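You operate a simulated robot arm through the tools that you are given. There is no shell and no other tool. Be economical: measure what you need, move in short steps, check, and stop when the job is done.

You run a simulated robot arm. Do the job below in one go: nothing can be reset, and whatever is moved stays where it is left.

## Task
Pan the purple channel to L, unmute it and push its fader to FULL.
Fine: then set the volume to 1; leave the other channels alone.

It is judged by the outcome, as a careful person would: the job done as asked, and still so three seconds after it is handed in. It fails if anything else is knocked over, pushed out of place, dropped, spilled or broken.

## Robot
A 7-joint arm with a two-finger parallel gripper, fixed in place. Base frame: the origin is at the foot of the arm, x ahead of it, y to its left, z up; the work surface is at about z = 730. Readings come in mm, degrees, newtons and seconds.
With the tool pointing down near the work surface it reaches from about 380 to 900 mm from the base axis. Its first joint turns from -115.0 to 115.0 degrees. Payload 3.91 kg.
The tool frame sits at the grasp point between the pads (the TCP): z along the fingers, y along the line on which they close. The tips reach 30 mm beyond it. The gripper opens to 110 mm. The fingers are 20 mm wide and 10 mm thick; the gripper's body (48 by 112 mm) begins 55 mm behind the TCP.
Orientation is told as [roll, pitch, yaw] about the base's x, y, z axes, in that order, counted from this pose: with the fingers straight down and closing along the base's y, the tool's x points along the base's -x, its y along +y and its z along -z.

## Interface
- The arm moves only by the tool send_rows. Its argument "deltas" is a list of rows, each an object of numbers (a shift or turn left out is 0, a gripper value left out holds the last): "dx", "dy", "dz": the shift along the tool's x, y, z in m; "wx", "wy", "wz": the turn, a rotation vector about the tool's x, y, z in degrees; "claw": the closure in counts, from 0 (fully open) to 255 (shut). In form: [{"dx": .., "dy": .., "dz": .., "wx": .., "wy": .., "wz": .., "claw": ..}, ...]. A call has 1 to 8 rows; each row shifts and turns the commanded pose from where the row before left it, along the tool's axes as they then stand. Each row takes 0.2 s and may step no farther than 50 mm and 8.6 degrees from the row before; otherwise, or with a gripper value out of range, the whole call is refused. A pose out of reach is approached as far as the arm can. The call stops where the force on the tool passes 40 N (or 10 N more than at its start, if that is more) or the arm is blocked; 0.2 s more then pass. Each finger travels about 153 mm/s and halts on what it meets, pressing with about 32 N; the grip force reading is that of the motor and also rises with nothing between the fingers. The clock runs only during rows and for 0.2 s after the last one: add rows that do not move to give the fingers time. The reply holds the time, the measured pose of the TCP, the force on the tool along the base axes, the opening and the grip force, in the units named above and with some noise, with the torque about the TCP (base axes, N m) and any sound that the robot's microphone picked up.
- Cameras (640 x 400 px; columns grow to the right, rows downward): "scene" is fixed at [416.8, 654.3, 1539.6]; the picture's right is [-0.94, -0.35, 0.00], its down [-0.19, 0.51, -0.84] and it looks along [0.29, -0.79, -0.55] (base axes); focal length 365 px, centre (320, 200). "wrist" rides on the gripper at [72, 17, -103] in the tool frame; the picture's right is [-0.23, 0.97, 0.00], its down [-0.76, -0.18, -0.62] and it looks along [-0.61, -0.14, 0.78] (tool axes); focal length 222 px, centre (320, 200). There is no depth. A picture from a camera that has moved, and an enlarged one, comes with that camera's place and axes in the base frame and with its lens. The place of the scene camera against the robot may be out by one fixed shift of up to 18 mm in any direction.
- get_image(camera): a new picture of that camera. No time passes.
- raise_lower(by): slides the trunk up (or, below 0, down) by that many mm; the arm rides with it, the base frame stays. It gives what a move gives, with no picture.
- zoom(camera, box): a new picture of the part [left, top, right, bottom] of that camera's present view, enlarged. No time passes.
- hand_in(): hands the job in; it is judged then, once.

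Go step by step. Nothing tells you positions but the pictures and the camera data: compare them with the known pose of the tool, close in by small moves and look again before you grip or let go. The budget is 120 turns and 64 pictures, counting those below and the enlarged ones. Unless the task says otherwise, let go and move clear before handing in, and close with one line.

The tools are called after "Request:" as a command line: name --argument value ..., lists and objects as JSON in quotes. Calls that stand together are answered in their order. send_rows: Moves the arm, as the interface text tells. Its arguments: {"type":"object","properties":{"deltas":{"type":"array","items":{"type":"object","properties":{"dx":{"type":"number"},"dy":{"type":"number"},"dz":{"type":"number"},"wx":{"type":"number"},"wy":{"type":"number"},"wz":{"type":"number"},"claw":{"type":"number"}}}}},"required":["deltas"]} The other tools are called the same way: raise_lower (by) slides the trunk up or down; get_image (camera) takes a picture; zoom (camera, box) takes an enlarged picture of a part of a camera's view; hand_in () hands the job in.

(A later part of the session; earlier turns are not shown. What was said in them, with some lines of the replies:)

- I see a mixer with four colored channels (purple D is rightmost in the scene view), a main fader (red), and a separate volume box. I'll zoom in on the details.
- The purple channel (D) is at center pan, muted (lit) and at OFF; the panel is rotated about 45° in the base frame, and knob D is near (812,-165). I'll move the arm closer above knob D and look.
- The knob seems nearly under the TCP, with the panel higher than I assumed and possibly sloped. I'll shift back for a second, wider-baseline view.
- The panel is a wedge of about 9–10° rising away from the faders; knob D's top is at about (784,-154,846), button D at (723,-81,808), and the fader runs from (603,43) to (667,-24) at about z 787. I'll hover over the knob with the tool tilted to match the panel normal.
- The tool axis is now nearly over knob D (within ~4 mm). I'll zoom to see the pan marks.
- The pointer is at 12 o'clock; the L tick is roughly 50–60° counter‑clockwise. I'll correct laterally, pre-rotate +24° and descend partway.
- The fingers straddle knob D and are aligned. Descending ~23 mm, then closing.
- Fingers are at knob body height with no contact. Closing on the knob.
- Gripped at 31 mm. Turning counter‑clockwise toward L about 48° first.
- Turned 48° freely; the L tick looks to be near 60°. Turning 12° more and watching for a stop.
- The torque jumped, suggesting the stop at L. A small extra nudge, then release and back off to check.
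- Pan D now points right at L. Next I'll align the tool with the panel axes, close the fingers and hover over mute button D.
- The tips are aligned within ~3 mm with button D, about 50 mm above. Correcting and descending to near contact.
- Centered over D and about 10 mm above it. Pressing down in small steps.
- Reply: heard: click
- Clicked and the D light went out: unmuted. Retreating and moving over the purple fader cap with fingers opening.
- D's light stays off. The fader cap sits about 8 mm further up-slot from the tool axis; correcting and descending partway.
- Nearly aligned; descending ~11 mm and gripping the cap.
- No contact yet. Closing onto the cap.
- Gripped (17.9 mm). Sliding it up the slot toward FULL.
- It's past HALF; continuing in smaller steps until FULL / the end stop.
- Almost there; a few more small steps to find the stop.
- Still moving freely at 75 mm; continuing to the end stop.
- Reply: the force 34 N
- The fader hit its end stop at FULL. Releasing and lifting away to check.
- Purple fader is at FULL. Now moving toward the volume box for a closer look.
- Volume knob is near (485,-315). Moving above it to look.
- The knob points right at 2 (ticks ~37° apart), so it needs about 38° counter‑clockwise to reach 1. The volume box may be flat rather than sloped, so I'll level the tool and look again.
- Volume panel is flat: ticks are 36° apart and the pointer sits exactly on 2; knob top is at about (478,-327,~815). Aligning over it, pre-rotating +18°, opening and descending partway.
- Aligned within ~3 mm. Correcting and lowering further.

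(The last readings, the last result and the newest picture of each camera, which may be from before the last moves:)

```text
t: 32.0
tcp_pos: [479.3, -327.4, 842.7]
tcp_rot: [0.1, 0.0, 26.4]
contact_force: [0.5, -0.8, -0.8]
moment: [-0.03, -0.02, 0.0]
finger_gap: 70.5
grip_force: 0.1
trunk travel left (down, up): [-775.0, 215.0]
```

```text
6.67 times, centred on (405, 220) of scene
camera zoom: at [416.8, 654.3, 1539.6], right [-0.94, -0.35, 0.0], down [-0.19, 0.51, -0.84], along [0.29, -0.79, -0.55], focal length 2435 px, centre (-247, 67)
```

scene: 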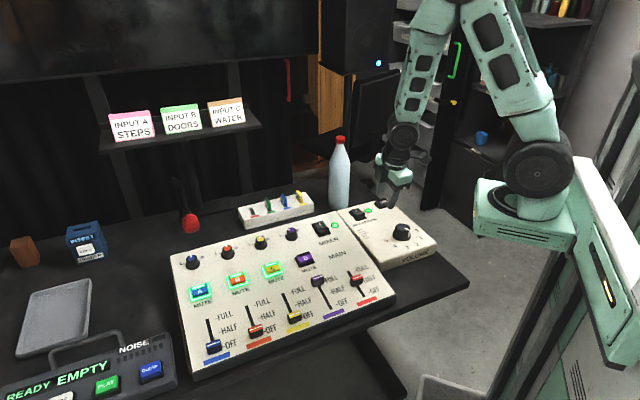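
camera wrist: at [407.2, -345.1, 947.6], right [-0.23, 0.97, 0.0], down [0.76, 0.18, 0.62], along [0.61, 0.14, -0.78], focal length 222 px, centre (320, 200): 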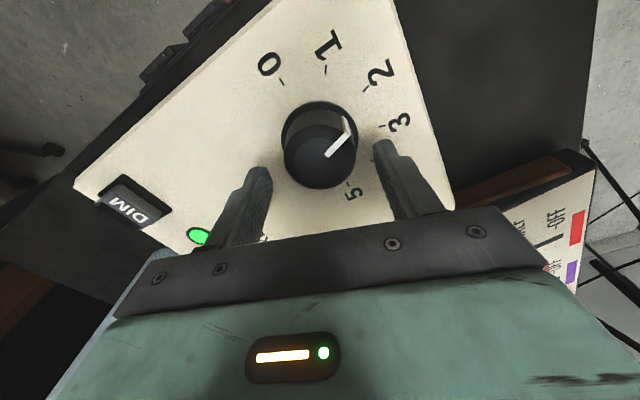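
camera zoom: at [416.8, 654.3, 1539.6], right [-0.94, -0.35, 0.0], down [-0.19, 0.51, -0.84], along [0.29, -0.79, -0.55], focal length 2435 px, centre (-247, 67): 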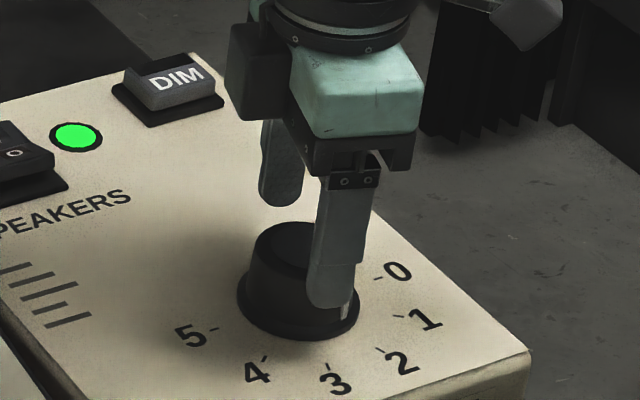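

Centered. Going 11 mm lower and gripping.

Request:
send_rows --deltas '[{"dz": 0.006}, {"dz": 0.005}, {"claw": 110}, {"claw": 180}, {}, {}]'

Request:
get_image --camera "wrist"

```text
t: 33.4
tcp_pos: [479.0, -327.5, 833.4]
tcp_rot: [0.1, 0.2, 26.5]
contact_force: [2.0, -3.7, 0.5]
moment: [0.09, -0.08, 0.01]
finger_gap: 51.2
grip_force: 44.3
trunk travel left (down, up): [-775.0, 215.0]
```

```text
19 pictures are left
camera wrist: at [407.6, -344.5, 938.1], right [-0.23, 0.97, 0.0], down [0.76, 0.18, 0.62], along [0.61, 0.14, -0.78], focal length 222 px, centre (320, 200)
```

wrist: 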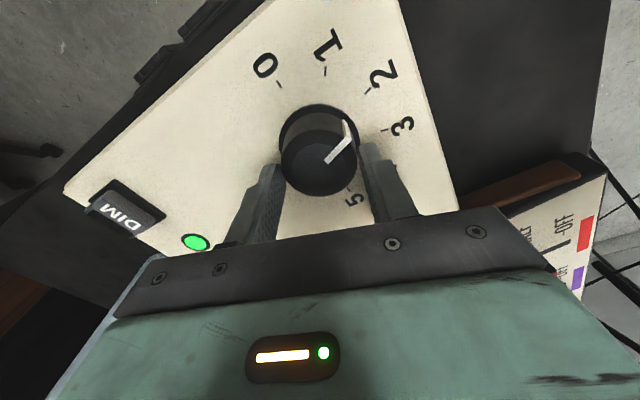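

Gripped at 51 mm. Turning counter‑clockwise 36° from 2 to 1.

Request:
send_rows --deltas '[{"wz": -6}, {"wz": -6}, {"wz": -6}, {"wz": -6}, {"wz": -6}, {"wz": -6}, {}, {}]'

Request:
zoom --camera "wrist" --box '[220, 40, 420, 170]'

```text
t: 35.2
tcp_pos: [477.9, -326.8, 831.4]
tcp_rot: [0.2, 0.1, 62.4]
contact_force: [-18.8, 9.5, 32.6]
moment: [-0.06, 0.72, -0.08]
finger_gap: 51.1
grip_force: 45.5
trunk travel left (down, up): [-775.0, 215.0]
```

```text
3.08 times, centred on (320, 105) of wrist
camera zoom: at [430.7, -382.7, 937.9], right [-0.76, 0.65, 0.0], down [0.51, 0.59, 0.62], along [0.4, 0.47, -0.78], focal length 684 px, centre (320, 492)
```

zoom: 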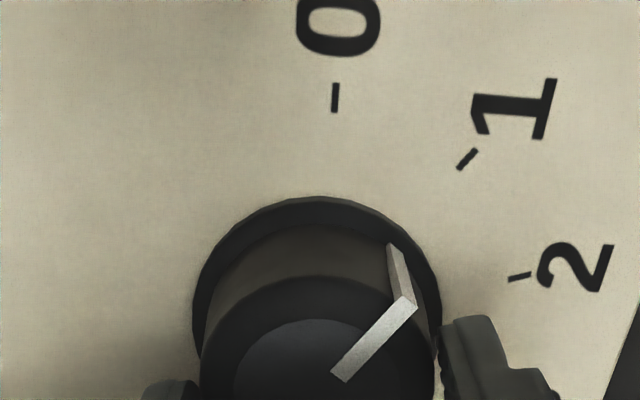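

Pointer and tick 1 line up by my computation (~52° vs ~52°). Releasing, and lifting off to verify.

Request:
send_rows --deltas '[{"claw": 92}, {}, {"dz": -0.02}, {"dz": -0.03}, {"dz": -0.03}, {}]'

Request:
zoom --camera "wrist" --box '[220, 40, 420, 170]'

```text
t: 36.6
tcp_pos: [481.0, -327.2, 911.4]
tcp_rot: [0.0, 0.0, 62.5]
contact_force: [0.5, -0.4, 0.5]
moment: [0.0, -0.02, 0.0]
finger_gap: 70.2
grip_force: 0.0
trunk travel left (down, up): [-775.0, 215.0]
```

```text
3.08 times, centred on (320, 105) of wrist
camera zoom: at [432.5, -383.8, 1016.8], right [-0.76, 0.65, 0.0], down [0.51, 0.59, 0.62], along [0.41, 0.47, -0.78], focal length 684 px, centre (320, 492)
```

zoom: 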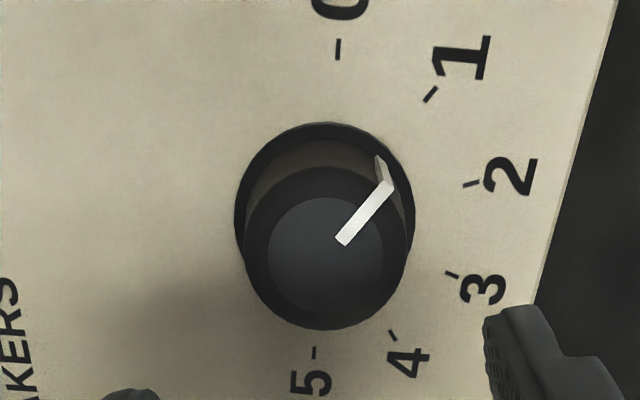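

The volume pointer sits on 1 (within ~1°). Raising clear and doing a final whole-scene check.

Request:
send_rows --deltas '[{"dz": -0.045}, {"dz": -0.045}, {"dz": -0.045}, {}]'

Request:
zoom --camera "scene" --box '[170, 190, 450, 365]'

```text
t: 37.6
tcp_pos: [483.2, -326.4, 1047.1]
tcp_rot: [0.2, 0.0, 62.5]
contact_force: [-0.8, 0.1, -0.3]
moment: [0.0, 0.02, 0.0]
finger_gap: 70.3
grip_force: 0.1
trunk travel left (down, up): [-775.0, 215.0]
```

```text
2.29 times, centred on (310, 278) of scene
camera zoom: at [416.8, 654.3, 1539.6], right [-0.94, -0.35, 0.0], down [-0.19, 0.51, -0.84], along [0.29, -0.79, -0.55], focal length 835 px, centre (343, 23)
```

zoom: 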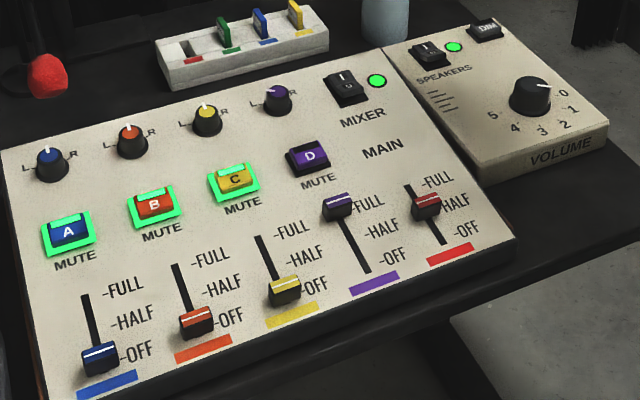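

Everything is as asked: purple pan at L, D unlit, its fader at FULL, volume at 1, and the other channels and MAIN as they were. Handing in.

Request:
hand_in

```text
The job is handed in.
```

The purple channel is panned to L, unmuted and at FULL; the volume is then set to 1, and the other channels were left alone.
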